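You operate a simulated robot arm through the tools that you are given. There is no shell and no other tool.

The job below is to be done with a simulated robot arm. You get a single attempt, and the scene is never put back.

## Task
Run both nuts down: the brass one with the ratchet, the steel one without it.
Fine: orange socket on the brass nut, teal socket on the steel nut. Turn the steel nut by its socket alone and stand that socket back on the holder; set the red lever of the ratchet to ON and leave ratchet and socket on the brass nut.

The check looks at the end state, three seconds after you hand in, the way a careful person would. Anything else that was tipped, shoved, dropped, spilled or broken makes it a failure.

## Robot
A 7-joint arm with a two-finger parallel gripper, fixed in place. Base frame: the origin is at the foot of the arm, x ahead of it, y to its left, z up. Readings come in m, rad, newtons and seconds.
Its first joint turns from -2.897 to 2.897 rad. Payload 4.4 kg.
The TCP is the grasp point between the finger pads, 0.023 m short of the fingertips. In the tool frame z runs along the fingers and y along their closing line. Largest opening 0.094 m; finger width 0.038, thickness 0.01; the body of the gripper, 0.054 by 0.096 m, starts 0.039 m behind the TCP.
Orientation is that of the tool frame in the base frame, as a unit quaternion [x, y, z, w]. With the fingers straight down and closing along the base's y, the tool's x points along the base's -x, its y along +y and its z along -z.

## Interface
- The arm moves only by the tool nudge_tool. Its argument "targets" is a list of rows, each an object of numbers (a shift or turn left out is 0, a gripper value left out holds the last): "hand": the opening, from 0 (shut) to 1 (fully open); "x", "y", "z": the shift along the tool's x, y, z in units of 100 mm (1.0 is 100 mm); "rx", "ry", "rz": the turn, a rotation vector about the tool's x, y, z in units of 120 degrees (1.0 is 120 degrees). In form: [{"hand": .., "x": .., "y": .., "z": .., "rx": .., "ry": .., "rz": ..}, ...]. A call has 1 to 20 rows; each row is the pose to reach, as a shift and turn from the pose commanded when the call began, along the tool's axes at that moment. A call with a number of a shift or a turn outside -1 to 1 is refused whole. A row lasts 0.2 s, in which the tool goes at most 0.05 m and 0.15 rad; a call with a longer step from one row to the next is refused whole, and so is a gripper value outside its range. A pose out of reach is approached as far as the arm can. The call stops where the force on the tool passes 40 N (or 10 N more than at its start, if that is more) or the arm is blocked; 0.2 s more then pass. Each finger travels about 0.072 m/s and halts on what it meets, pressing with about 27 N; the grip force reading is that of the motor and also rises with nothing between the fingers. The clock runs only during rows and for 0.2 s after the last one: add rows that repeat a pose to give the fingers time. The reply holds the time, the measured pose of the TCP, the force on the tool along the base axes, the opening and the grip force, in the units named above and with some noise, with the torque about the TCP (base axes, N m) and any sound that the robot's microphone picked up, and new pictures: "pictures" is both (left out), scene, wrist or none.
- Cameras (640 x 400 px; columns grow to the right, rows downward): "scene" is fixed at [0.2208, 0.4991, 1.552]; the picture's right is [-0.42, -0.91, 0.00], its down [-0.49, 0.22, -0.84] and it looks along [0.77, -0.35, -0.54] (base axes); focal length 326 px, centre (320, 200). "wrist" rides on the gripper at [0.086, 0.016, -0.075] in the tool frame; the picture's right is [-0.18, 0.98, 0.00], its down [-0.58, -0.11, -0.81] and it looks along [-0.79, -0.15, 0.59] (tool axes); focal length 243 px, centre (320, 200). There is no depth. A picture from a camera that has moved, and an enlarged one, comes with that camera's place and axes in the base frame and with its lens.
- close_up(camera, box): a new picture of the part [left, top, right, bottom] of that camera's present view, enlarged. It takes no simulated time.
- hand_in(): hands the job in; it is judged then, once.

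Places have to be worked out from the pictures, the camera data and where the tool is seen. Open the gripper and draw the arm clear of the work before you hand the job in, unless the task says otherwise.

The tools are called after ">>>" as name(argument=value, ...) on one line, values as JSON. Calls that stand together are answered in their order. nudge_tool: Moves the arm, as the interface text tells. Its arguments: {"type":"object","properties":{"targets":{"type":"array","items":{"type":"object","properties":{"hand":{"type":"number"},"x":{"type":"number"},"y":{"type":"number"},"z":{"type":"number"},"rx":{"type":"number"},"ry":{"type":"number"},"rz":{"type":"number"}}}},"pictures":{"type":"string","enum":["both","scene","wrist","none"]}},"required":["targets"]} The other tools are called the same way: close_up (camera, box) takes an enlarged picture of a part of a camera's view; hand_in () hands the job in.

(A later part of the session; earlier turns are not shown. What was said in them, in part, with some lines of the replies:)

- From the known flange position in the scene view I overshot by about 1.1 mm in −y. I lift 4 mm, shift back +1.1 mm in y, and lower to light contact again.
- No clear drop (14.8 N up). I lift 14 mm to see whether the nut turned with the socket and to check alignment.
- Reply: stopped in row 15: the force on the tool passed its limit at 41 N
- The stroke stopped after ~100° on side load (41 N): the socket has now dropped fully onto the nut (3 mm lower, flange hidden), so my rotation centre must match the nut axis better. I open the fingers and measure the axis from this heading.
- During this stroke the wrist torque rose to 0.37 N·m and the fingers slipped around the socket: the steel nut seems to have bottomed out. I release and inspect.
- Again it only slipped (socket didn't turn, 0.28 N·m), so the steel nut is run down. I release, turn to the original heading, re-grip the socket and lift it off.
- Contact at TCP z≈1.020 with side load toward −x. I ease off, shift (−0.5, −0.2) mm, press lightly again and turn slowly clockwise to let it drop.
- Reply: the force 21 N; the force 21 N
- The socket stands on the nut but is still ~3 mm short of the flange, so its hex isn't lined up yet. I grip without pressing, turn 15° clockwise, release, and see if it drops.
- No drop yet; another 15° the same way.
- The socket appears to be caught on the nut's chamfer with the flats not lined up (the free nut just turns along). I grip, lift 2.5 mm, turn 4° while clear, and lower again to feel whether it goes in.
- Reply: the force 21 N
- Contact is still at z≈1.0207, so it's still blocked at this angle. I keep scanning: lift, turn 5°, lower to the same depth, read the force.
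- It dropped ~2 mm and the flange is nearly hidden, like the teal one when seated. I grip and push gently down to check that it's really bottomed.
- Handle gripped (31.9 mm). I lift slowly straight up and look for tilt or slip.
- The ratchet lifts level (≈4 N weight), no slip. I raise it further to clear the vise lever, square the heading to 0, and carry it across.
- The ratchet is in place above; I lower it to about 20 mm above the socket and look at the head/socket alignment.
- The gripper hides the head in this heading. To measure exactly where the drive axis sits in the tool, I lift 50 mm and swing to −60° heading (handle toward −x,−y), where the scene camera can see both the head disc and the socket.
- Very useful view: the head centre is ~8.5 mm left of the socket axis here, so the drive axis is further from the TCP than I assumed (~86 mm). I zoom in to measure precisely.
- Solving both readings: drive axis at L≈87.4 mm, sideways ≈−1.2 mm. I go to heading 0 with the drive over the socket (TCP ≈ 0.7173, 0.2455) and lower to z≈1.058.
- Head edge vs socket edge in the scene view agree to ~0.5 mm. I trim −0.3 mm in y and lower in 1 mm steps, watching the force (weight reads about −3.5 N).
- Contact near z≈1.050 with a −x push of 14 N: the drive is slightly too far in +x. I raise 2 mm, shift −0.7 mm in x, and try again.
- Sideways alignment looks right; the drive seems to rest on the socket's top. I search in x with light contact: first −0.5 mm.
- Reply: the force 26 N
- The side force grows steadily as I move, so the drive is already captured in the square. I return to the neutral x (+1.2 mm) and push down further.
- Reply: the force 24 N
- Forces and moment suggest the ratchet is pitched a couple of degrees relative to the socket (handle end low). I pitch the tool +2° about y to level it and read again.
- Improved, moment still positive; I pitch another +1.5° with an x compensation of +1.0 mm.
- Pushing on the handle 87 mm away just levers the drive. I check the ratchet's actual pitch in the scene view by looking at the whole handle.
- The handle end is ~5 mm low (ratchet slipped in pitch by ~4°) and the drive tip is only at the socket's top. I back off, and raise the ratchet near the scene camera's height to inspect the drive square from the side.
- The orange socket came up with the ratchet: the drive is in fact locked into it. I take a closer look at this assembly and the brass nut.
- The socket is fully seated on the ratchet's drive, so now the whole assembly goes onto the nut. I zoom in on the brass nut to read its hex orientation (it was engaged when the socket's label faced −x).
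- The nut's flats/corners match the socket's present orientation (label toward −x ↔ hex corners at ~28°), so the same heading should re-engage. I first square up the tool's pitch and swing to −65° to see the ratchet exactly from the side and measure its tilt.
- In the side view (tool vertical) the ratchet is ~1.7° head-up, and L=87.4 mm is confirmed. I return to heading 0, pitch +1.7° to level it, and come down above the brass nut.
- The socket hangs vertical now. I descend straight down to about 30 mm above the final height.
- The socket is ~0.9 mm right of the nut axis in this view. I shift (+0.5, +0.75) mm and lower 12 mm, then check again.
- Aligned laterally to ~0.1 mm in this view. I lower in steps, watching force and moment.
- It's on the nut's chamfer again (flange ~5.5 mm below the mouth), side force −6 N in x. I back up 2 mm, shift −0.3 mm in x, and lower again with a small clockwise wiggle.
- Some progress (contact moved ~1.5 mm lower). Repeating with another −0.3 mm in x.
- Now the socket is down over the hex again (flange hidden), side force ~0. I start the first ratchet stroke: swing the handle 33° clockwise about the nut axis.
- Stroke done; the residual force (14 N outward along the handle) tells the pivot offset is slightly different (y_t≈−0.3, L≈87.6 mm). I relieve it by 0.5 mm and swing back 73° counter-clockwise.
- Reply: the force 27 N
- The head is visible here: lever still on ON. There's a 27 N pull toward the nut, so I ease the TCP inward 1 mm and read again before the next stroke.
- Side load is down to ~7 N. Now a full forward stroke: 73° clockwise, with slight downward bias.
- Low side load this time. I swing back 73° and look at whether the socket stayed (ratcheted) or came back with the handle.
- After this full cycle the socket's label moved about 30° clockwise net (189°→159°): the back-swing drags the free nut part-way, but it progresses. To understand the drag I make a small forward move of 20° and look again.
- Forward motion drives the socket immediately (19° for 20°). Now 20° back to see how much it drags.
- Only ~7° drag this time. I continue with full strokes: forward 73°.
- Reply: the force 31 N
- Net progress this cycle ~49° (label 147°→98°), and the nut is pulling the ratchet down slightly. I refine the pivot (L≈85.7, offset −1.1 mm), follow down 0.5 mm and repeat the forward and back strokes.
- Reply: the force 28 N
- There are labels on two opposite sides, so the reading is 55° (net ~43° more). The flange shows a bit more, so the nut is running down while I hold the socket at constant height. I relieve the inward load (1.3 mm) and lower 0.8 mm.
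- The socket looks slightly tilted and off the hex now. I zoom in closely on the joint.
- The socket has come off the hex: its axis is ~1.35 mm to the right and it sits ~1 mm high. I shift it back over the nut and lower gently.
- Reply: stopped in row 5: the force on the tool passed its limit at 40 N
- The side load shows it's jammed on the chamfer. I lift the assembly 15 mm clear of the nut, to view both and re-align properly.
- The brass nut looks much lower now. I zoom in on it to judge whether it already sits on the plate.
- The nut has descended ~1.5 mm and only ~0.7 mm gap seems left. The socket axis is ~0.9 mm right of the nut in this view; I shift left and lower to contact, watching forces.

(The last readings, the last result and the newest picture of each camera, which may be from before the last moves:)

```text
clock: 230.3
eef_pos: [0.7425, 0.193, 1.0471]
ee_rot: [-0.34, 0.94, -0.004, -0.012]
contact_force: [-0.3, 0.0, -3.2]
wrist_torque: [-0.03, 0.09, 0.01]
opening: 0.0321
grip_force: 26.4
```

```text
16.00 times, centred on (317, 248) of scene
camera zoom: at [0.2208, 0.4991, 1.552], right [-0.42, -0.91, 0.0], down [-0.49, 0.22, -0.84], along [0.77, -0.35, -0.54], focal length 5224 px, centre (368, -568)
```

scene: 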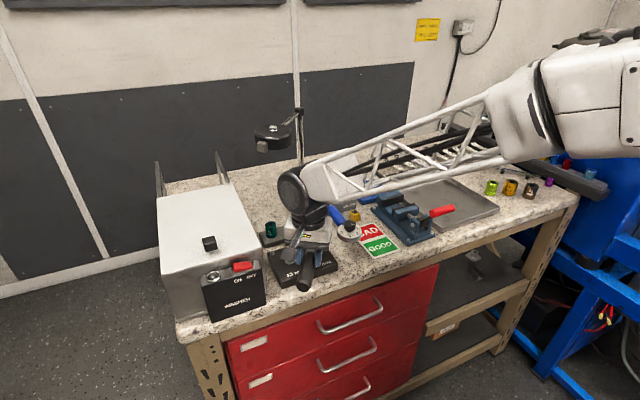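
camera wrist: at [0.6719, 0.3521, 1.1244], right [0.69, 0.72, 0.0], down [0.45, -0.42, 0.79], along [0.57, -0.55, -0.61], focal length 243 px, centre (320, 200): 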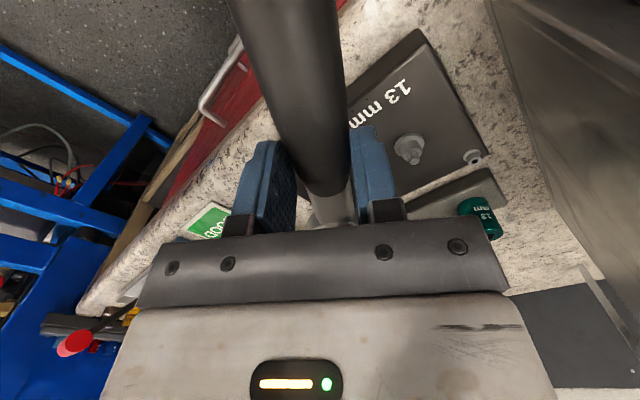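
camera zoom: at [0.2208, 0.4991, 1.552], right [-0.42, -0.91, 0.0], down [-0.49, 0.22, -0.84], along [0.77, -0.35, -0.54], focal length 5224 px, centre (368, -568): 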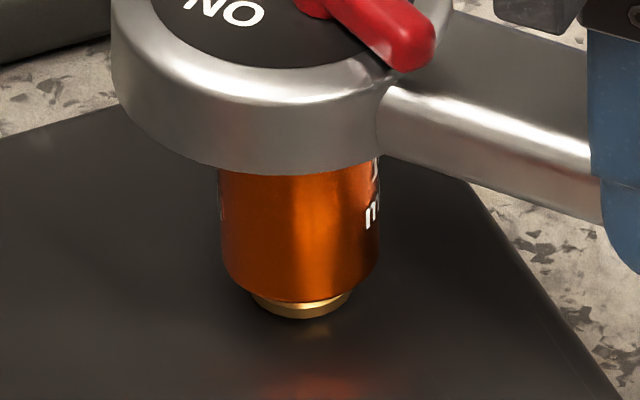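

Well centred now, no contact yet. Lowering in 0.7 mm steps.

>>> nudge_tool(targets=[{"z": 0.007}, {"z": 0.014}, {"z": 0.014}], pictures="none")

>>> nudge_tool(targets=[{"z": 0.007}, {"z": 0.012}, {"z": 0.012}], pictures="none")

>>> close_up(camera="scene", box=[305, 238, 329, 258])

```text
clock: 231.1
eef_pos: [0.7438, 0.1932, 1.0467]
ee_rot: [-0.34, 0.94, -0.005, -0.014]
contact_force: [1.3, 0.6, 1.4]
wrist_torque: [0.22, -0.32, -0.01]
opening: 0.032
grip_force: 27.0
```

```text
clock: 231.9
eef_pos: [0.7419, 0.193, 1.0449]
ee_rot: [-0.34, 0.94, -0.006, -0.013]
contact_force: [2.2, -0.4, 7.6]
wrist_torque: [0.32, -0.5, -0.09]
opening: 0.0316
grip_force: 26.8
```

```text
16.00 times, centred on (317, 248) of scene
camera zoom: at [0.2208, 0.4991, 1.552], right [-0.42, -0.91, 0.0], down [-0.49, 0.22, -0.84], along [0.77, -0.35, -0.54], focal length 5224 px, centre (368, -568)
```

zoom: 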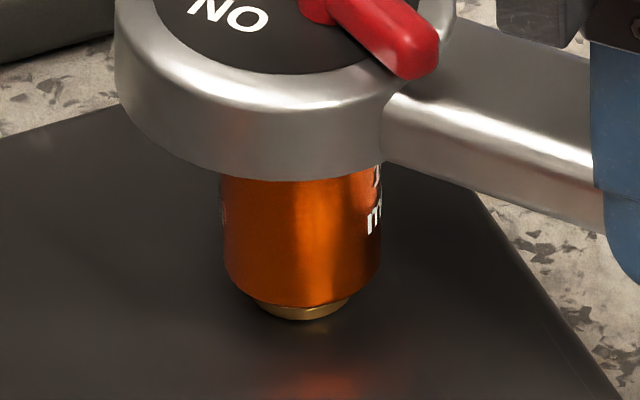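

Blocked at the chamfer again (h≈5.2 mm), so the angle is a little off. I lift 2.5 mm, turn the handle 4° clockwise and lower again.

>>> nudge_tool(targets=[{"z": -0.03}, {"x": -0.002, "y": 0.059, "z": -0.03, "rx": -0.001, "rz": 0.0333}, {"x": -0.002, "y": 0.059, "z": -0.03, "rx": -0.001, "rz": 0.0333}, {"x": -0.002, "y": 0.059, "z": -0.015, "rx": -0.001, "rz": 0.0333}, {"x": -0.002, "y": 0.059, "z": 0.0, "rx": -0.001, "rz": 0.0333}, {"x": -0.002, "y": 0.059, "z": 0.0, "rx": -0.001, "rz": 0.0333}], pictures="none")

>>> close_up(camera="scene", box=[305, 238, 329, 258])

```text
clock: 233.3
eef_pos: [0.7386, 0.1977, 1.0457]
ee_rot: [-0.307, 0.952, -0.004, -0.014]
contact_force: [0.4, -0.1, -3.4]
wrist_torque: [-0.05, 0.07, -0.02]
opening: 0.032
grip_force: 27.3
```

```text
16.00 times, centred on (317, 248) of scene
camera zoom: at [0.2208, 0.4991, 1.552], right [-0.42, -0.91, 0.0], down [-0.49, 0.22, -0.84], along [0.77, -0.35, -0.54], focal length 5224 px, centre (368, -568)
```

zoom: 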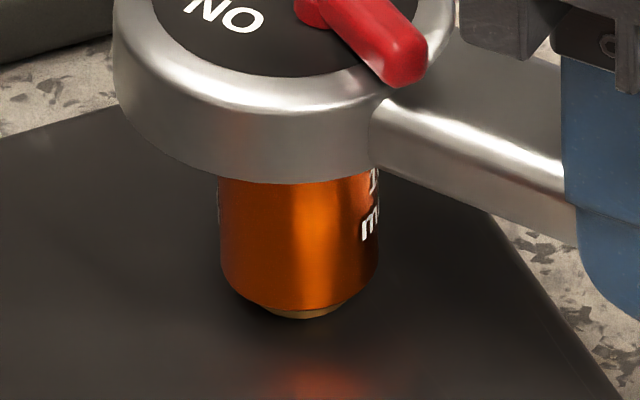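

Now it slides in (no force at the same depth). I lower another 1 mm.

>>> nudge_tool(targets=[{"z": 0.006}, {"z": 0.012}, {"z": 0.012}], pictures="none")

>>> close_up(camera="scene", box=[305, 238, 329, 258])

```text
clock: 234.1
eef_pos: [0.7389, 0.1981, 1.0442]
ee_rot: [-0.308, 0.951, -0.005, -0.014]
contact_force: [-0.5, -0.7, 3.1]
wrist_torque: [0.19, -0.33, -0.04]
opening: 0.0317
grip_force: 26.5
```

```text
16.00 times, centred on (317, 248) of scene
camera zoom: at [0.2208, 0.4991, 1.552], right [-0.42, -0.91, 0.0], down [-0.49, 0.22, -0.84], along [0.77, -0.35, -0.54], focal length 5224 px, centre (368, -568)
```

zoom: 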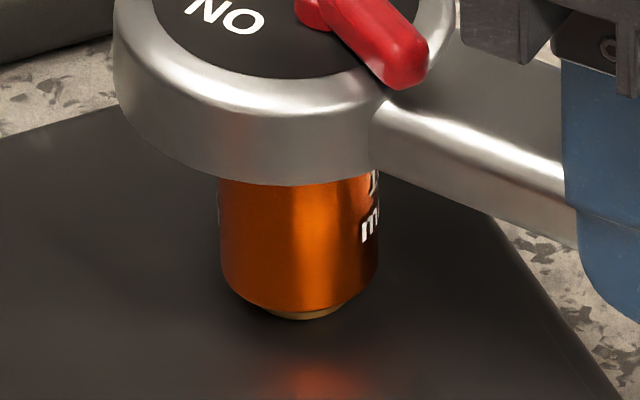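

Seated on the hex again (flange hidden, ~7 N down, no side load). Forward stroke in two parts; first 35° with a force check.

>>> nudge_tool(targets=[{"x": -0.0069, "y": 0.103, "z": 0.0, "rx": -0.0017, "rz": 0.0583}, {"x": -0.0263, "y": 0.2043, "z": 0.0, "rx": -0.0035, "rz": 0.1167}, {"x": -0.0579, "y": 0.3025, "z": 0.0, "rx": -0.0052, "rz": 0.175}, {"x": -0.1012, "y": 0.3961, "z": -0.001, "rx": -0.0069, "rz": 0.2333}, {"x": -0.1557, "y": 0.4838, "z": -0.0025, "rx": -0.0087, "rz": 0.2917}, {"x": -0.1557, "y": 0.4838, "z": -0.0025, "rx": -0.0087, "rz": 0.2917}], pictures="none")

>>> close_up(camera="scene", box=[303, 232, 331, 260])

```text
clock: 235.5
eef_pos: [0.7236, 0.2455, 1.0427]
ee_rot: [-0.007, 1.0, 0.0, -0.014]
contact_force: [-2.3, -3.0, 0.3]
wrist_torque: [-0.09, 0.1, -0.18]
opening: 0.0317
grip_force: 27.0
```

```text
14.29 times, centred on (317, 246) of scene
camera zoom: at [0.2208, 0.4991, 1.552], right [-0.42, -0.91, 0.0], down [-0.49, 0.22, -0.84], along [0.77, -0.35, -0.54], focal length 4665 px, centre (363, -457)
```

zoom: 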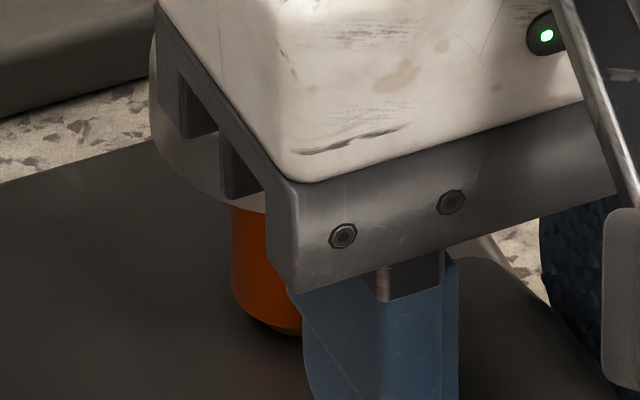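

Side load only ~4 N: the pivot estimate is good. Continuing another 34° forward.

>>> nudge_tool(targets=[{"x": -0.0069, "y": 0.103, "z": 0.001, "rx": -0.0017, "rz": 0.0583}, {"x": -0.0263, "y": 0.2043, "z": 0.001, "rx": -0.0035, "rz": 0.1167}, {"x": -0.0579, "y": 0.3025, "z": 0.001, "rx": -0.0052, "rz": 0.175}, {"x": -0.1012, "y": 0.3961, "z": 0.0, "rx": -0.0069, "rz": 0.2333}, {"x": -0.1472, "y": 0.4715, "z": -0.001, "rx": -0.0084, "rz": 0.2833}, {"x": -0.1472, "y": 0.4715, "z": -0.001, "rx": -0.0084, "rz": 0.2833}], pictures="none")

```text
clock: 236.9
eef_pos: [0.7391, 0.2931, 1.0442]
ee_rot: [0.288, 0.958, 0.006, -0.013]
contact_force: [22.6, -17.2, -6.6]
wrist_torque: [-0.42, -0.6, -0.1]
opening: 0.0318
grip_force: 27.5
```

28 N inward at this end; I ease in 1.4 mm before swinging back in two parts.

>>> nudge_tool(targets=[{"x": -0.007, "z": 0.002}, {"x": -0.014, "z": 0.004}, {"x": -0.014, "z": 0.004}], pictures="none")

>>> nudge_tool(targets=[{"x": -0.0057, "y": -0.103, "z": -0.0002, "rx": 0.0017, "rz": -0.0583}, {"x": -0.0239, "y": -0.2045, "z": -0.0007, "rx": 0.0035, "rz": -0.1167}, {"x": -0.0543, "y": -0.303, "z": -0.0016, "rx": 0.0052, "rz": -0.175}, {"x": -0.0965, "y": -0.397, "z": -0.0029, "rx": 0.0069, "rz": -0.2333}, {"x": -0.1418, "y": -0.472, "z": -0.0042, "rx": 0.0084, "rz": -0.2833}, {"x": -0.1418, "y": -0.472, "z": -0.0042, "rx": 0.0084, "rz": -0.2833}], pictures="none")

```text
clock: 237.7
eef_pos: [0.739, 0.2926, 1.0419]
ee_rot: [0.285, 0.958, 0.004, -0.014]
contact_force: [8.6, -7.1, -1.3]
wrist_torque: [-0.23, -0.27, -0.02]
opening: 0.0317
grip_force: 27.0
```

```text
clock: 239.1
eef_pos: [0.7229, 0.245, 1.0424]
ee_rot: [-0.008, 1.0, 0.0, -0.015]
contact_force: [-33.7, -1.6, 5.2]
wrist_torque: [-0.11, 0.87, -0.12]
opening: 0.0313
grip_force: 27.3
```

Now 34 N outward here, so the hold has shifted along the handle. I ease out 1.5 mm and continue the back-swing to −36°.

>>> nudge_tool(targets=[{"x": 0.008}, {"x": 0.016}, {"x": 0.016}], pictures="none")

>>> nudge_tool(targets=[{"x": -0.0057, "y": -0.103, "z": -0.0002, "rx": 0.0017, "rz": -0.0583}, {"x": -0.0239, "y": -0.2045, "z": -0.0007, "rx": 0.0035, "rz": -0.1167}, {"x": -0.0543, "y": -0.303, "z": -0.0016, "rx": 0.0052, "rz": -0.175}, {"x": -0.0965, "y": -0.397, "z": -0.0029, "rx": 0.0069, "rz": -0.2333}, {"x": -0.15, "y": -0.4848, "z": -0.0045, "rx": 0.0087, "rz": -0.2917}, {"x": -0.15, "y": -0.4848, "z": -0.0045, "rx": 0.0087, "rz": -0.2917}], pictures="none")

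>>> close_up(camera="scene", box=[305, 238, 329, 258])

```text
clock: 239.9
eef_pos: [0.7246, 0.2459, 1.0433]
ee_rot: [-0.007, 1.0, 0.001, -0.013]
contact_force: [4.5, 0.3, -3.1]
wrist_torque: [-0.04, -0.11, 0.03]
opening: 0.0315
grip_force: 26.7
```

```text
clock: 241.3
eef_pos: [0.7376, 0.1974, 1.0429]
ee_rot: [-0.308, 0.951, -0.004, -0.015]
contact_force: [-15.1, -8.9, 0.6]
wrist_torque: [-0.3, 0.3, 0.12]
opening: 0.0316
grip_force: 26.9
```

```text
16.00 times, centred on (317, 248) of scene
camera zoom: at [0.2208, 0.4991, 1.552], right [-0.42, -0.91, 0.0], down [-0.49, 0.22, -0.84], along [0.77, -0.35, -0.54], focal length 5224 px, centre (368, -568)
```

zoom: 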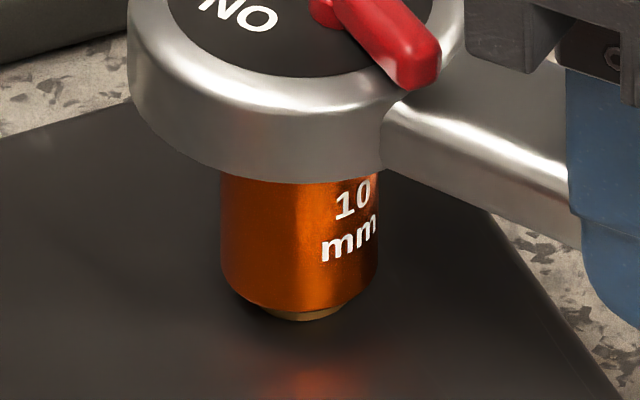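

Label now at ~201° (net ~34° more), socket still seated. I relieve the load (+0.9 mm) and repeat: forward 35°, check, forward 34°.

>>> nudge_tool(targets=[{"x": 0.009, "z": 0.002}, {"x": 0.0021, "y": 0.103, "z": 0.002, "rx": -0.0017, "rz": 0.0583}, {"x": -0.0173, "y": 0.2043, "z": 0.002, "rx": -0.0035, "rz": 0.1167}, {"x": -0.0489, "y": 0.3025, "z": 0.001, "rx": -0.0052, "rz": 0.175}, {"x": -0.0922, "y": 0.3961, "z": 0.0, "rx": -0.0069, "rz": 0.2333}, {"x": -0.1467, "y": 0.4838, "z": -0.0015, "rx": -0.0087, "rz": 0.2917}, {"x": -0.1467, "y": 0.4838, "z": -0.0015, "rx": -0.0087, "rz": 0.2917}], pictures="none")

>>> nudge_tool(targets=[{"x": -0.01, "y": 0.103, "z": 0.001, "rx": -0.0017, "rz": 0.0583}, {"x": -0.033, "y": 0.2043, "z": 0.001, "rx": -0.0035, "rz": 0.1167}, {"x": -0.067, "y": 0.3025, "z": 0.001, "rx": -0.0052, "rz": 0.175}, {"x": -0.113, "y": 0.3961, "z": 0.0, "rx": -0.0069, "rz": 0.2333}, {"x": -0.162, "y": 0.4715, "z": -0.001, "rx": -0.0084, "rz": 0.2833}, {"x": -0.162, "y": 0.4715, "z": -0.001, "rx": -0.0084, "rz": 0.2833}], pictures="none")

```text
clock: 242.9
eef_pos: [0.7217, 0.2465, 1.0422]
ee_rot: [-0.006, 1.0, 0.001, -0.014]
contact_force: [13.1, -2.6, -2.3]
wrist_torque: [-0.09, -0.56, -0.1]
opening: 0.0316
grip_force: 26.4
```

```text
clock: 244.3
eef_pos: [0.7379, 0.2916, 1.0417]
ee_rot: [0.287, 0.958, 0.004, -0.015]
contact_force: [0.0, -31.7, -1.3]
wrist_torque: [-1.02, 0.06, 0.47]
opening: 0.0319
grip_force: 27.0
```

Now there's a strong tangential resistance (≈26 N at the handle, ~2 N·m): the brass nut has bottomed and is tight. I swing back to −36° to check (with a tight nut the socket should stay put).

>>> nudge_tool(targets=[{"x": -0.0057, "y": -0.103, "z": -0.0002, "rx": 0.0017, "rz": -0.0583}, {"x": -0.0239, "y": -0.2045, "z": -0.0007, "rx": 0.0035, "rz": -0.1167}, {"x": -0.0543, "y": -0.303, "z": -0.0016, "rx": 0.0052, "rz": -0.175}, {"x": -0.0965, "y": -0.397, "z": -0.0029, "rx": 0.0069, "rz": -0.2333}, {"x": -0.1418, "y": -0.472, "z": -0.0042, "rx": 0.0084, "rz": -0.2833}, {"x": -0.1418, "y": -0.472, "z": -0.0042, "rx": 0.0084, "rz": -0.2833}], pictures="none")

```text
clock: 245.7
eef_pos: [0.7247, 0.2453, 1.0432]
ee_rot: [-0.008, 1.0, 0.0, -0.015]
contact_force: [-26.2, 1.6, 3.6]
wrist_torque: [0.18, 0.6, 0.13]
opening: 0.0316
grip_force: 26.9
```

I ease out 1.2 mm and continue back to −36° for a look.

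>>> nudge_tool(targets=[{"x": 0.006}, {"x": 0.012}, {"x": 0.0063, "y": -0.103, "z": -0.0002, "rx": 0.0017, "rz": -0.0583}, {"x": -0.0119, "y": -0.2045, "z": -0.0007, "rx": 0.0035, "rz": -0.1167}, {"x": -0.0423, "y": -0.303, "z": -0.0016, "rx": 0.0052, "rz": -0.175}, {"x": -0.0845, "y": -0.397, "z": -0.0029, "rx": 0.0069, "rz": -0.2333}, {"x": -0.138, "y": -0.4848, "z": -0.0045, "rx": 0.0087, "rz": -0.2917}, {"x": -0.138, "y": -0.4848, "z": -0.0045, "rx": 0.0087, "rz": -0.2917}], pictures="scene")

>>> close_up(camera="scene", box=[305, 238, 329, 258])

>>> close_up(camera="scene", box=[295, 215, 375, 275])

```text
clock: 247.5
eef_pos: [0.7383, 0.1967, 1.0427]
ee_rot: [-0.308, 0.951, -0.004, -0.014]
contact_force: [-6.2, -5.9, -0.1]
wrist_torque: [-0.15, 0.06, -0.12]
opening: 0.0317
grip_force: 26.8
```

scene: 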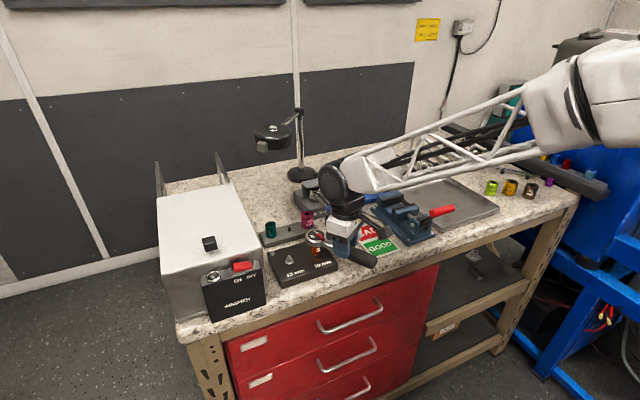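

```text
16.00 times, centred on (317, 248) of scene
camera zoom: at [0.2208, 0.4991, 1.552], right [-0.42, -0.91, 0.0], down [-0.49, 0.22, -0.84], along [0.77, -0.35, -0.54], focal length 5224 px, centre (368, -568)
```

zoom: 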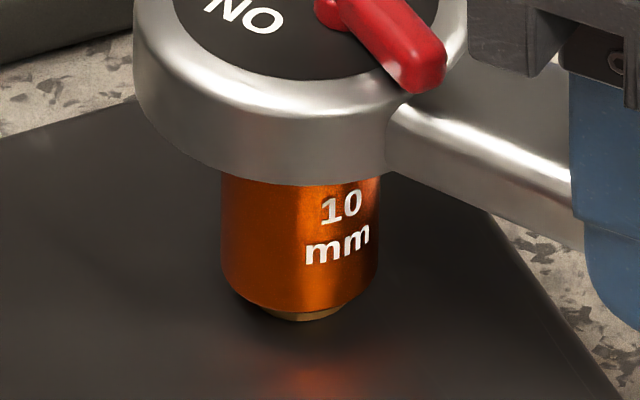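

```text
6.67 times, centred on (335, 245) of scene
camera zoom: at [0.2208, 0.4991, 1.552], right [-0.42, -0.91, 0.0], down [-0.49, 0.22, -0.84], along [0.77, -0.35, -0.54], focal length 2177 px, centre (220, -100)
```

zoom: 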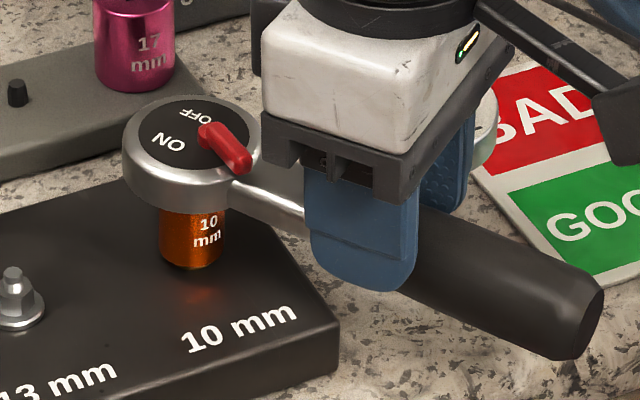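

The lever is ON and the socket seated; but even after going tight the back-swing drags the nut back a bit (label ~190°). So I must finish on a forward stroke and release there. I swing forward again: 35° first.

>>> nudge_tool(targets=[{"x": 0.004, "z": 0.001}, {"x": -0.0029, "y": 0.103, "z": 0.001, "rx": -0.0017, "rz": 0.0583}, {"x": -0.0223, "y": 0.2043, "z": 0.001, "rx": -0.0035, "rz": 0.1167}, {"x": -0.0539, "y": 0.3025, "z": 0.0, "rx": -0.0052, "rz": 0.175}, {"x": -0.0972, "y": 0.3961, "z": -0.001, "rx": -0.0069, "rz": 0.2333}, {"x": -0.1517, "y": 0.4838, "z": -0.0025, "rx": -0.0087, "rz": 0.2917}, {"x": -0.1517, "y": 0.4838, "z": -0.0025, "rx": -0.0087, "rz": 0.2917}], pictures="none")

>>> close_up(camera="scene", box=[303, 232, 331, 260])

```text
clock: 249.1
eef_pos: [0.7214, 0.2449, 1.0417]
ee_rot: [-0.006, 1.0, 0.0, -0.013]
contact_force: [7.0, -3.6, -2.7]
wrist_torque: [-0.14, -0.24, -0.25]
opening: 0.0317
grip_force: 26.9
```

```text
14.29 times, centred on (317, 246) of scene
camera zoom: at [0.2208, 0.4991, 1.552], right [-0.42, -0.91, 0.0], down [-0.49, 0.22, -0.84], along [0.77, -0.35, -0.54], focal length 4665 px, centre (363, -457)
```

zoom: 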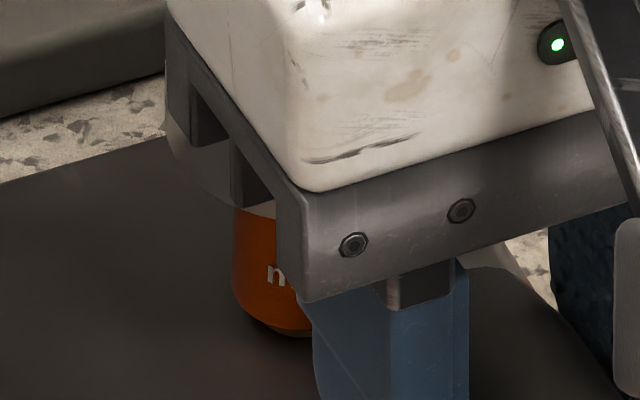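

The socket follows (label ~156°). Now small forward increments while watching the tangential force.

>>> nudge_tool(targets=[{"x": -0.008, "y": 0.103, "z": 0.0, "rx": -0.0017, "rz": 0.0583}, {"x": -0.029, "y": 0.2043, "z": 0.0, "rx": -0.0035, "rz": 0.1167}, {"x": -0.029, "y": 0.2043, "z": 0.0, "rx": -0.0035, "rz": 0.1167}], pictures="none")

>>> nudge_tool(targets=[{"x": -0.009, "y": 0.103, "z": 0.0, "rx": -0.0017, "rz": 0.0583}, {"x": -0.009, "y": 0.103, "z": 0.0, "rx": -0.0017, "rz": 0.0583}], pictures="none")

```text
clock: 249.9
eef_pos: [0.7249, 0.2652, 1.0414]
ee_rot: [0.116, 0.993, 0.001, -0.015]
contact_force: [7.7, -15.5, 0.7]
wrist_torque: [-0.56, -0.34, 0.33]
opening: 0.0317
grip_force: 27.3
```

```text
clock: 250.5
eef_pos: [0.7279, 0.2747, 1.0415]
ee_rot: [0.177, 0.984, 0.003, -0.015]
contact_force: [9.5, -28.2, -2.3]
wrist_torque: [-0.94, -0.38, 0.41]
opening: 0.0318
grip_force: 26.6
```

Tangential resistance rises steadily to ~23 N (≈2 N·m): the nut is tight. I check the picture here.

>>> close_up(camera="scene", box=[290, 225, 340, 275])

>>> close_up(camera="wrist", box=[200, 0, 440, 240])

```text
8.00 times, centred on (315, 250) of scene
camera zoom: at [0.2208, 0.4991, 1.552], right [-0.42, -0.91, 0.0], down [-0.49, 0.22, -0.84], along [0.77, -0.35, -0.54], focal length 2612 px, centre (360, -200)
```

zoom: 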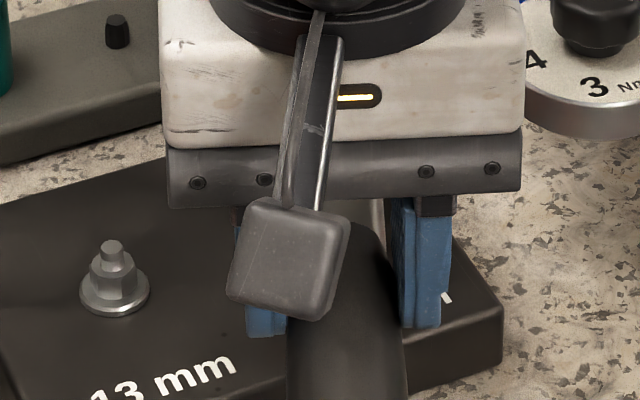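

```text
1.67 times, centred on (320, 120) of wrist
camera zoom: at [0.6557, 0.318, 1.1184], right [0.51, 0.86, 0.0], down [0.53, -0.31, 0.79], along [0.68, -0.41, -0.61], focal length 404 px, centre (320, 333)
```

zoom: 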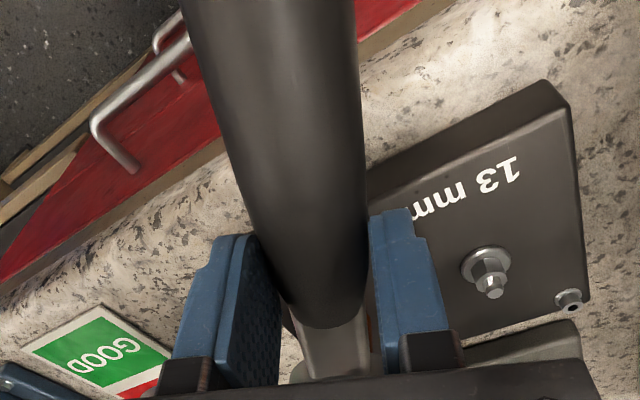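

To release gently, I first back the handle off ~1.2 mm tangentially and read the force.

>>> nudge_tool(targets=[{"y": -0.006}, {"y": -0.012}, {"y": -0.012}], pictures="none")

```text
clock: 251.3
eef_pos: [0.7286, 0.2731, 1.0427]
ee_rot: [0.175, 0.984, 0.003, -0.014]
contact_force: [18.9, -25.9, -5.4]
wrist_torque: [-0.69, -0.48, 0.77]
opening: 0.0319
grip_force: 26.9
```

The tool heading is a few degrees ahead of the handle. I rotate it back 3° about the nut and ease inward 1 mm.

>>> nudge_tool(targets=[{"x": -0.005, "y": -0.016, "rz": -0.0125, "rx": 0.0004}, {"x": -0.011, "y": -0.032, "rz": -0.025, "rx": 0.0007}, {"x": -0.011, "y": -0.032, "rz": -0.025, "rx": 0.0007}], pictures="none")

```text
clock: 252.1
eef_pos: [0.7272, 0.2725, 1.0419]
ee_rot: [0.148, 0.989, 0.002, -0.014]
contact_force: [-7.6, -19.0, -2.5]
wrist_torque: [-0.37, 0.32, 0.26]
opening: 0.0317
grip_force: 26.6
```

The remaining 20 N is springy wind-up of the tightened nut, so I let the handle come back slowly under control until the load is nearly zero.

>>> nudge_tool(targets=[{"x": -0.002, "y": -0.048, "rz": -0.027, "rx": 0.0008}, {"x": -0.005, "y": -0.0957, "rz": -0.0542, "rx": 0.0016}, {"x": -0.005, "y": -0.0957, "rz": -0.0542, "rx": 0.0016}], pictures="none")

>>> nudge_tool(targets=[{"x": -0.002, "y": -0.048, "rz": -0.027, "rx": 0.0008}, {"x": -0.005, "y": -0.0957, "rz": -0.0542, "rx": 0.0016}, {"x": -0.005, "y": -0.0957, "rz": -0.0542, "rx": 0.0016}], pictures="none")

```text
clock: 252.9
eef_pos: [0.7244, 0.2625, 1.0417]
ee_rot: [0.092, 0.996, 0.003, -0.015]
contact_force: [-22.9, -6.2, 0.2]
wrist_torque: [0.05, 0.69, 0.21]
opening: 0.0318
grip_force: 27.0
```

```text
clock: 253.7
eef_pos: [0.724, 0.2508, 1.0419]
ee_rot: [0.037, 0.999, 0.001, -0.015]
contact_force: [-25.5, -0.8, 3.1]
wrist_torque: [0.09, 0.6, 0.04]
opening: 0.0319
grip_force: 27.5
```

Nearly unloaded tangentially at heading +4° (nut still just at its stop). I relieve the radial load by 1.2 mm outward.

>>> nudge_tool(targets=[{"x": 0.006}, {"x": 0.012}, {"x": 0.012}], pictures="both")

>>> close_up(camera="scene", box=[295, 225, 375, 305])

>>> close_up(camera="scene", box=[303, 232, 331, 260])

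```text
clock: 254.5
eef_pos: [0.7226, 0.2517, 1.0418]
ee_rot: [0.037, 0.999, 0.002, -0.014]
contact_force: [-2.2, -4.8, 0.5]
wrist_torque: [-0.05, -0.19, -0.04]
opening: 0.0314
grip_force: 26.7
camera wrist: at [0.6407, 0.2731, 1.1185], right [0.26, 0.97, 0.0], down [0.59, -0.15, 0.79], along [0.76, -0.2, -0.61], focal length 243 px, centre (320, 200)
```

scene: 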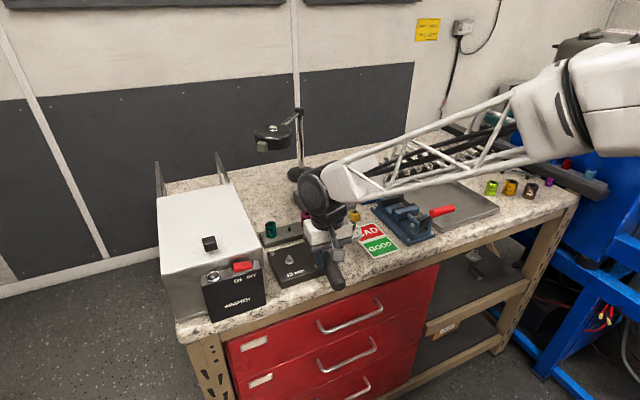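
wrist: 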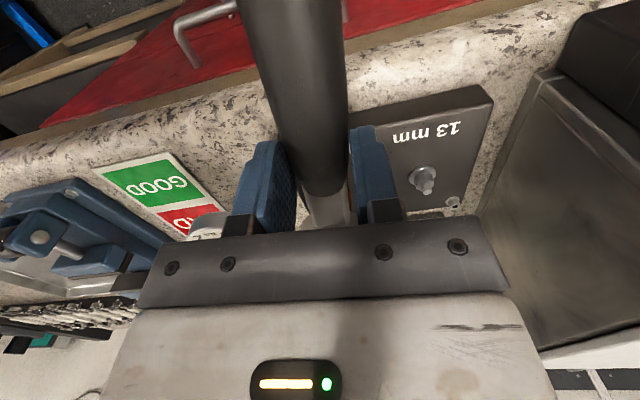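

```text
5.00 times, centred on (335, 265) of scene
camera zoom: at [0.2208, 0.4991, 1.552], right [-0.42, -0.91, 0.0], down [-0.49, 0.22, -0.84], along [0.77, -0.35, -0.54], focal length 1633 px, centre (245, -125)
```

zoom: 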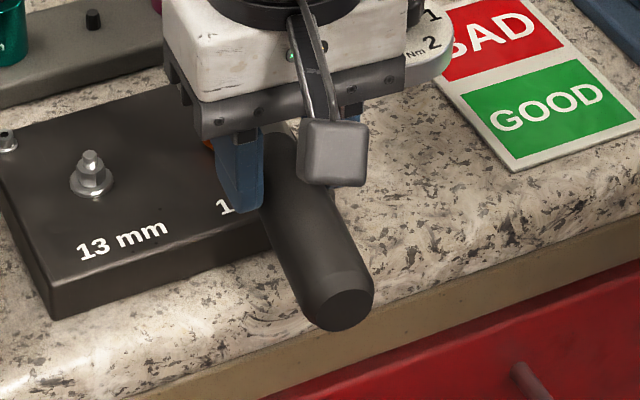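

```text
14.29 times, centred on (317, 246) of scene
camera zoom: at [0.2208, 0.4991, 1.552], right [-0.42, -0.91, 0.0], down [-0.49, 0.22, -0.84], along [0.77, -0.35, -0.54], focal length 4665 px, centre (363, -457)
```

zoom: 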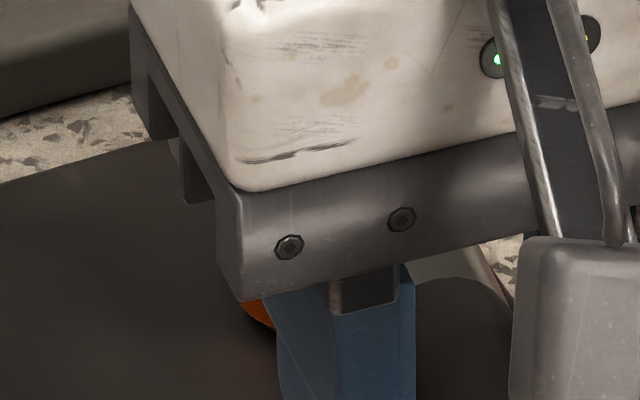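

Loads are near zero. I do a careful release test: open the fingers only ~2 mm so that I can catch the handle if it sags.

>>> nudge_tool(targets=[{"hand": 0.36}, {"hand": 0.36}], pictures="none")

>>> close_up(camera="scene", box=[295, 225, 375, 305])

>>> close_up(camera="wrist", box=[200, 0, 440, 240])

```text
clock: 255.1
eef_pos: [0.7236, 0.2519, 1.0418]
ee_rot: [0.037, 0.999, 0.001, -0.015]
contact_force: [2.9, -2.6, -1.2]
wrist_torque: [0.0, -0.08, 0.08]
opening: 0.0349
grip_force: 0.8
```

```text
5.00 times, centred on (335, 265) of scene
camera zoom: at [0.2208, 0.4991, 1.552], right [-0.42, -0.91, 0.0], down [-0.49, 0.22, -0.84], along [0.77, -0.35, -0.54], focal length 1633 px, centre (245, -125)
```

zoom: 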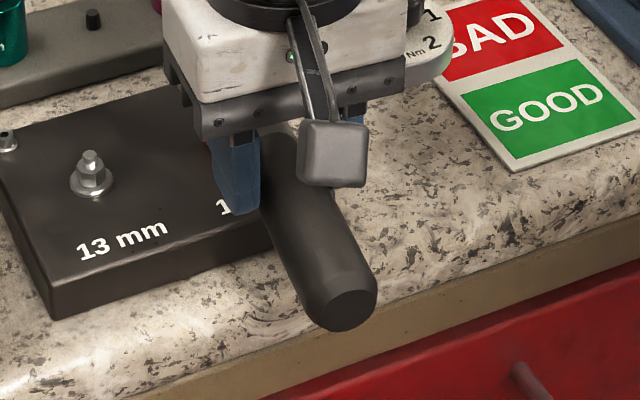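

```text
1.67 times, centred on (320, 120) of wrist
camera zoom: at [0.6404, 0.2732, 1.1182], right [0.26, 0.97, 0.0], down [0.59, -0.15, 0.79], along [0.76, -0.2, -0.61], focal length 404 px, centre (320, 333)
```

zoom: 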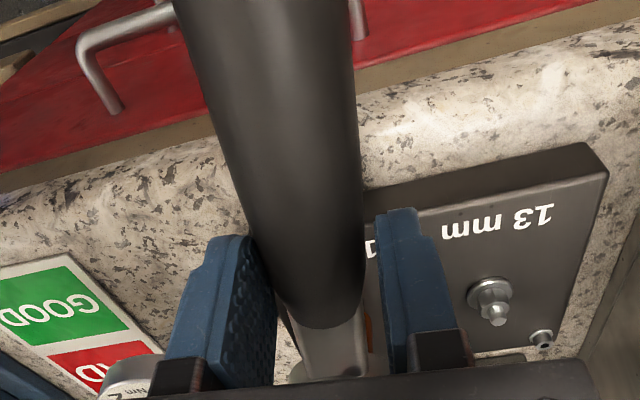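

The ratchet holds itself (the gripper carries almost nothing). I wait another second to see that it doesn't creep.

>>> nudge_tool(targets=[{"hand": 0.37}, {"hand": 0.37}, {"hand": 0.37}, {"hand": 0.37}, {"hand": 0.37}], pictures="none")

>>> close_up(camera="scene", box=[295, 225, 375, 305])

```text
clock: 256.3
eef_pos: [0.7223, 0.2519, 1.0412]
ee_rot: [0.037, 0.999, 0.001, -0.014]
contact_force: [1.4, -2.8, -0.9]
wrist_torque: [-0.06, -0.04, 0.04]
opening: 0.0356
grip_force: 0.5
```

```text
5.00 times, centred on (335, 265) of scene
camera zoom: at [0.2208, 0.4991, 1.552], right [-0.42, -0.91, 0.0], down [-0.49, 0.22, -0.84], along [0.77, -0.35, -0.54], focal length 1633 px, centre (245, -125)
```

zoom: 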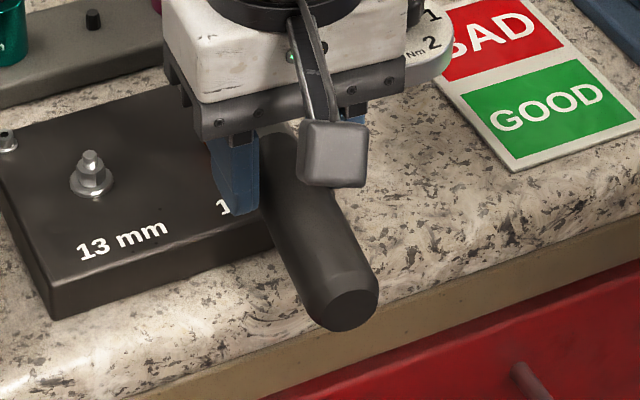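

Stable. I open further gradually (the handle leans lightly on one finger) and then look before lifting away.

>>> nudge_tool(targets=[{"hand": 0.4}, {"hand": 0.43}, {"hand": 0.46}, {"hand": 0.5}, {"hand": 0.55}, {"hand": 0.6}, {"hand": 0.6}, {"hand": 0.6}], pictures="both")

>>> close_up(camera="scene", box=[295, 225, 375, 305])

>>> close_up(camera="wrist", box=[200, 0, 440, 240])

```text
clock: 258.1
eef_pos: [0.7224, 0.251, 1.0415]
ee_rot: [0.037, 0.999, 0.001, -0.014]
contact_force: [1.1, -0.4, -0.2]
wrist_torque: [0.01, 0.01, 0.0]
opening: 0.0565
grip_force: 0.1
camera wrist: at [0.6404, 0.2733, 1.1182], right [0.26, 0.97, 0.0], down [0.59, -0.15, 0.79], along [0.76, -0.2, -0.61], focal length 243 px, centre (320, 200)
```

scene: 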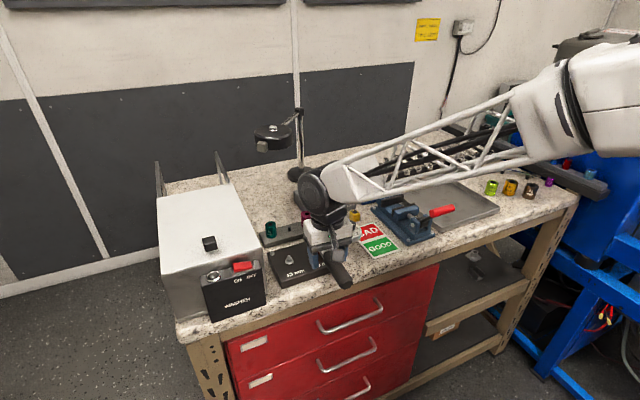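
wrist: 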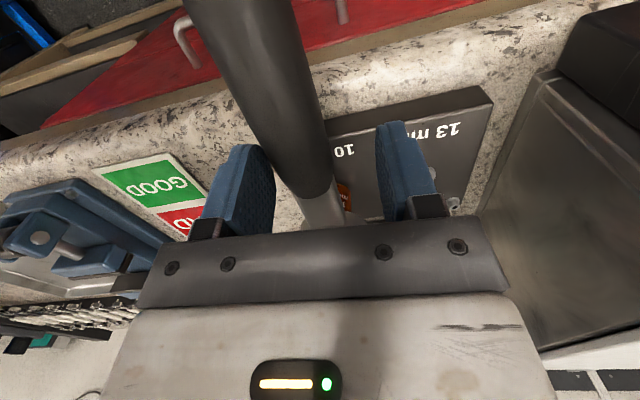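

```text
5.00 times, centred on (335, 265) of scene
camera zoom: at [0.2208, 0.4991, 1.552], right [-0.42, -0.91, 0.0], down [-0.49, 0.22, -0.84], along [0.77, -0.35, -0.54], focal length 1633 px, centre (245, -125)
```

zoom: 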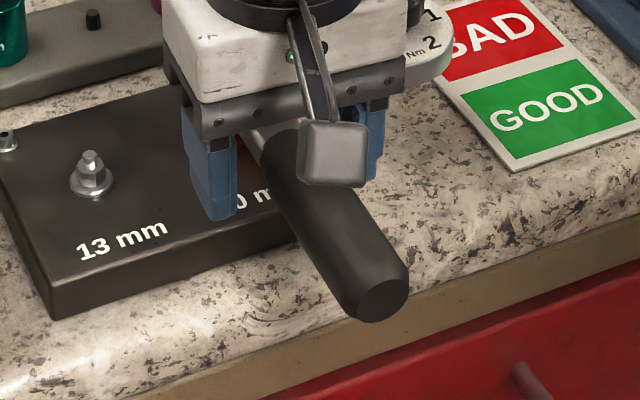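

```text
1.67 times, centred on (320, 120) of wrist
camera zoom: at [0.6404, 0.2733, 1.1182], right [0.26, 0.97, 0.0], down [0.59, -0.15, 0.79], along [0.76, -0.2, -0.61], focal length 404 px, centre (320, 333)
```

zoom: 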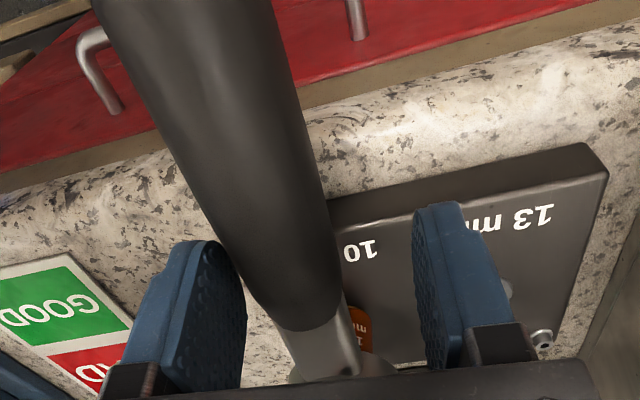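

The handle swung ~8° and is at rest with no load. I centre the open fingers around it (−10 mm) and lift the gripper straight up, clear of the ratchet.

>>> nudge_tool(targets=[{"y": -0.05, "hand": 0.7}, {"y": -0.1, "hand": 0.75}, {"y": -0.1, "hand": 0.75}, {"y": -0.1, "z": -0.15}, {"y": -0.1, "z": -0.35}, {"y": -0.1, "z": -0.6}, {"y": -0.1, "z": -0.9}, {"y": -0.1, "z": -1.0}], pictures="both")

>>> close_up(camera="scene", box=[295, 215, 375, 285])

>>> close_up(camera="wrist", box=[200, 40, 440, 240])

```text
clock: 259.9
eef_pos: [0.7239, 0.241, 1.1429]
ee_rot: [0.037, 0.999, 0.002, -0.015]
contact_force: [0.7, 0.1, 0.4]
wrist_torque: [0.01, -0.01, -0.05]
opening: 0.0706
grip_force: 0.1
camera wrist: at [0.6427, 0.2632, 1.2185], right [0.26, 0.97, 0.0], down [0.59, -0.15, 0.79], along [0.76, -0.2, -0.61], focal length 243 px, centre (320, 200)
```

scene: 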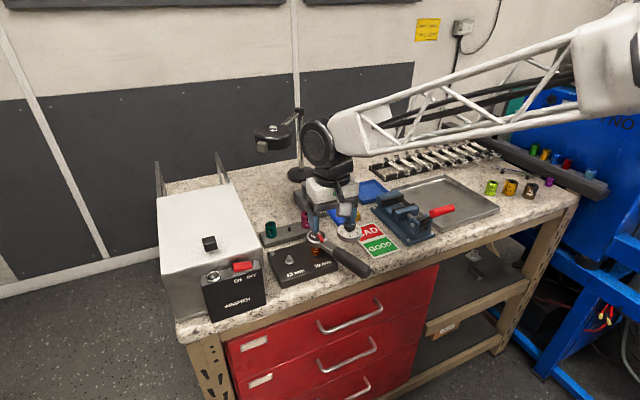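
wrist: 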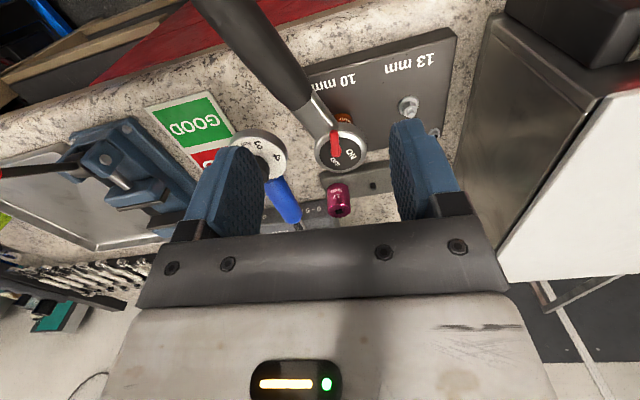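

```text
5.71 times, centred on (335, 250) of scene
camera zoom: at [0.2208, 0.4991, 1.552], right [-0.42, -0.91, 0.0], down [-0.49, 0.22, -0.84], along [0.77, -0.35, -0.54], focal length 1866 px, centre (234, -86)
```

zoom: 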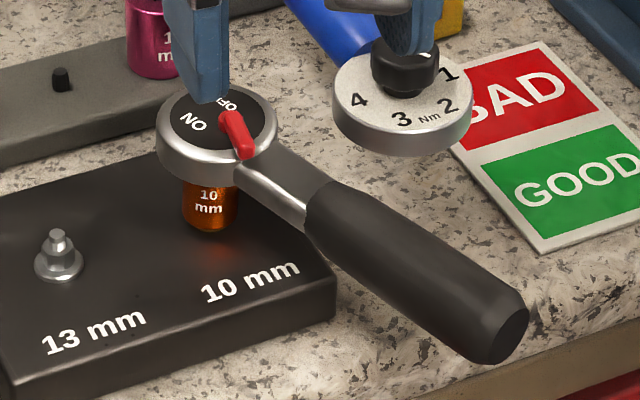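

```text
2.00 times, centred on (320, 140) of wrist
camera zoom: at [0.6427, 0.2632, 1.2185], right [0.26, 0.97, 0.0], down [0.59, -0.15, 0.79], along [0.76, -0.2, -0.61], focal length 485 px, centre (320, 320)
```

zoom: 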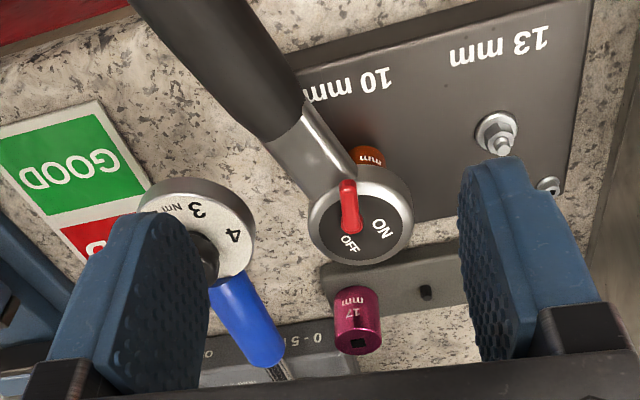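

The ratchet sits on the nut by itself, lever on the ON side. I zoom in to check the joint: socket depth and the flange against the plate.

>>> close_up(camera="scene", box=[305, 238, 329, 258])

>>> close_up(camera="scene", box=[300, 225, 340, 250])

>>> close_up(camera="wrist", box=[300, 90, 380, 180])

```text
16.00 times, centred on (317, 248) of scene
camera zoom: at [0.2208, 0.4991, 1.552], right [-0.42, -0.91, 0.0], down [-0.49, 0.22, -0.84], along [0.77, -0.35, -0.54], focal length 5224 px, centre (368, -568)
```

zoom: 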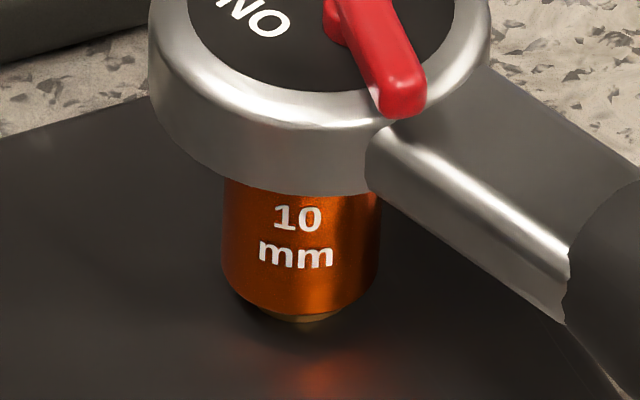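

```text
16.00 times, centred on (320, 238) of scene
camera zoom: at [0.2208, 0.4991, 1.552], right [-0.42, -0.91, 0.0], down [-0.49, 0.22, -0.84], along [0.77, -0.35, -0.54], focal length 5224 px, centre (320, -400)
```

zoom: 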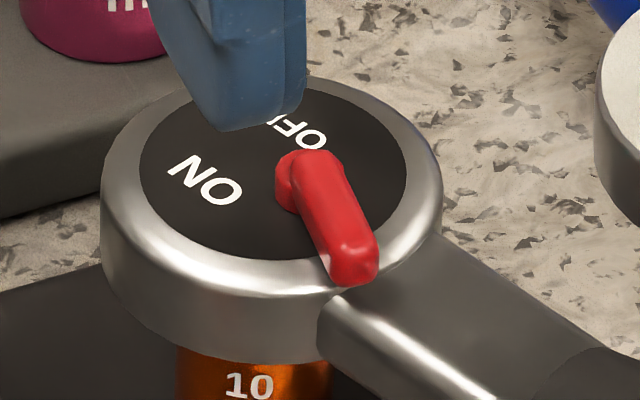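

```text
4.44 times, centred on (340, 135) of wrist
camera zoom: at [0.6427, 0.2632, 1.2185], right [0.26, 0.97, 0.0], down [0.59, -0.15, 0.79], along [0.76, -0.2, -0.61], focal length 1078 px, centre (231, 489)
```

zoom: 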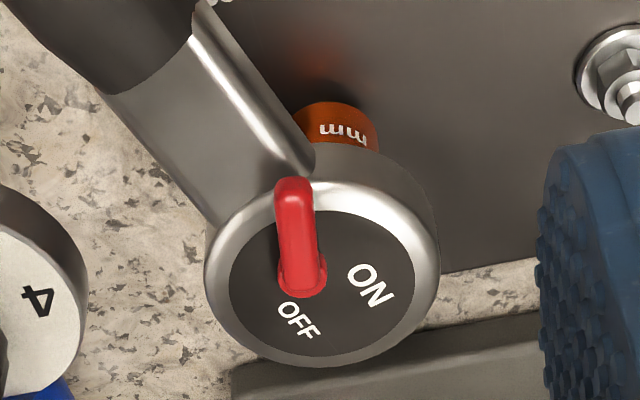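

Everything looks right: socket fully on the nut, flange at the same level as the seated steel nut, label (152°) matches the position where the nut hit its stop, lever on ON. I now withdraw the arm upward and back.

>>> nudge_tool(targets=[{"z": -0.4}, {"z": -0.8}, {"z": -1.0}, {"z": -1.0}], pictures="none")

>>> nudge_tool(targets=[{"x": 0.3, "z": -0.2}, {"x": 0.6, "z": -0.4}, {"x": 0.9, "z": -0.6}, {"x": 0.9, "z": -0.6}, {"x": 0.9, "z": -0.6}, {"x": 0.9, "z": -0.6}, {"x": 0.9, "z": -0.6}], pictures="both")

>>> close_up(camera="scene", box=[250, 195, 390, 290])

>>> close_up(camera="scene", box=[305, 238, 329, 258])

>>> close_up(camera="wrist", box=[220, 20, 440, 200])

```text
clock: 260.9
eef_pos: [0.7276, 0.2424, 1.242]
ee_rot: [0.036, 0.999, 0.002, -0.015]
contact_force: [0.2, -0.1, -0.2]
wrist_torque: [-0.02, -0.02, -0.01]
opening: 0.0702
grip_force: 0.1
```

```text
clock: 262.5
eef_pos: [0.64, 0.2476, 1.3044]
ee_rot: [0.036, 0.999, 0.001, -0.015]
contact_force: [0.2, -0.5, -0.1]
wrist_torque: [0.0, -0.02, -0.01]
opening: 0.0706
grip_force: 0.2
camera wrist: at [0.5576, 0.2687, 1.382], right [0.26, 0.97, 0.0], down [0.59, -0.15, 0.79], along [0.76, -0.2, -0.61], focal length 243 px, centre (320, 200)
```

scene: 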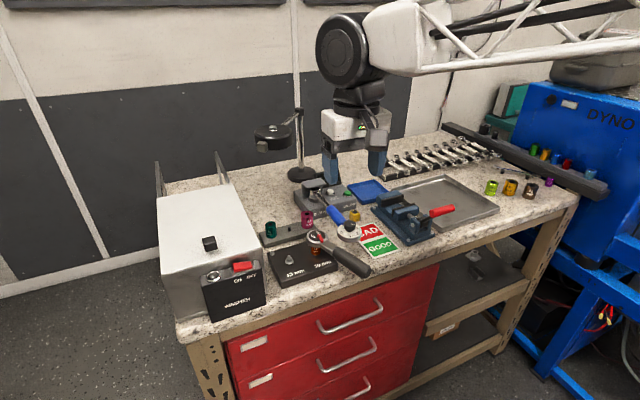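
wrist: 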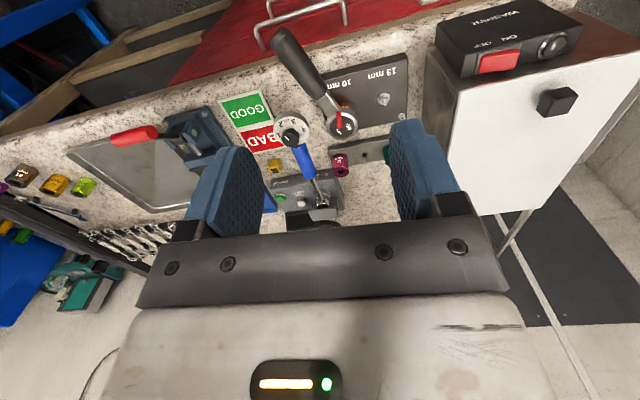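

```text
4.21 times, centred on (320, 242) of scene
camera zoom: at [0.2208, 0.4991, 1.552], right [-0.42, -0.91, 0.0], down [-0.49, 0.22, -0.84], along [0.77, -0.35, -0.54], focal length 1375 px, centre (320, 21)
```

zoom: 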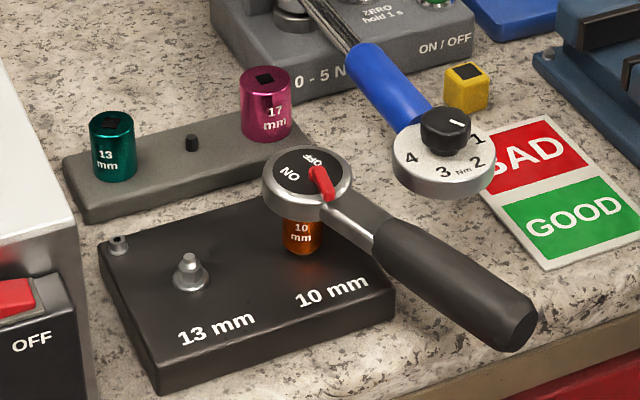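

```text
16.00 times, centred on (317, 248) of scene
camera zoom: at [0.2208, 0.4991, 1.552], right [-0.42, -0.91, 0.0], down [-0.49, 0.22, -0.84], along [0.77, -0.35, -0.54], focal length 5224 px, centre (368, -568)
```

zoom: 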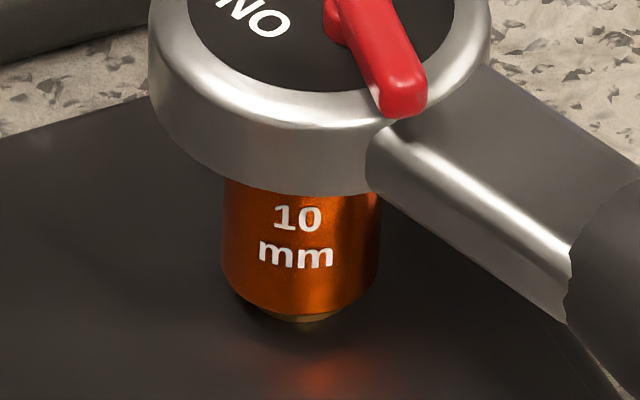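

```text
2.22 times, centred on (330, 110) of wrist
camera zoom: at [0.5576, 0.2687, 1.382], right [0.26, 0.97, 0.0], down [0.59, -0.15, 0.79], along [0.76, -0.2, -0.61], focal length 539 px, centre (298, 400)
```

zoom: 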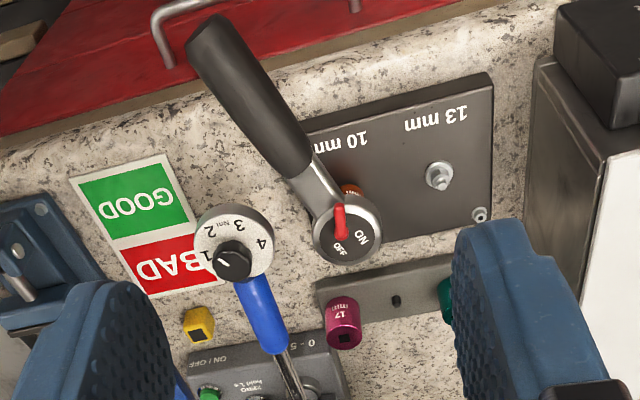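

Final check: steel nut flush with the teal socket back on its peg; brass nut down with the orange socket and ratchet standing on it, lever ~28° to the ON side, nothing else moved, and the ratchet hasn't shifted since I let go. The gripper is open and clear, so I hand in.

>>> hand_in()

```text
The job is handed in.
```

I ran both nuts down and handed the job in. I don't know the verdict; what follows is what the pictures and readings showed.

- **Steel nut:** I turned it with the teal socket alone until the fingers slipped on the socket at about 0.3–0.4 N·m. It then sat flush on the plate, and the teal socket stands back on its peg on the holder.
- **Brass nut:** I turned it with the ratchet until resistance rose to about 2 N·m. When I eased off, the nut sprang back to where that resistance began. In the pictures its flange then sat at the same level as the seated steel nut, give or take about 1 mm. While seating the orange socket with the gripper, I turned this nut a fraction of a turn by hand first.
- **Ratchet:** The red lever is on the ON side. The ratchet and orange socket are on the brass nut, held by the nut alone with the gripper withdrawn; they did not move in the few seconds before I handed in. The handle points toward the front of the bench and overhangs its edge.

The arm is raised clear with the gripper open. I saw no sign that anything else on the bench had been moved.

The least certain point is how tight the brass nut is. With the nut still loose, each back-swing of the ratchet dragged it partly back, so I finished on a forward stroke and released there. Letting go swung the handle back about 25°, but the socket stayed at the angle where the nut met its stop.
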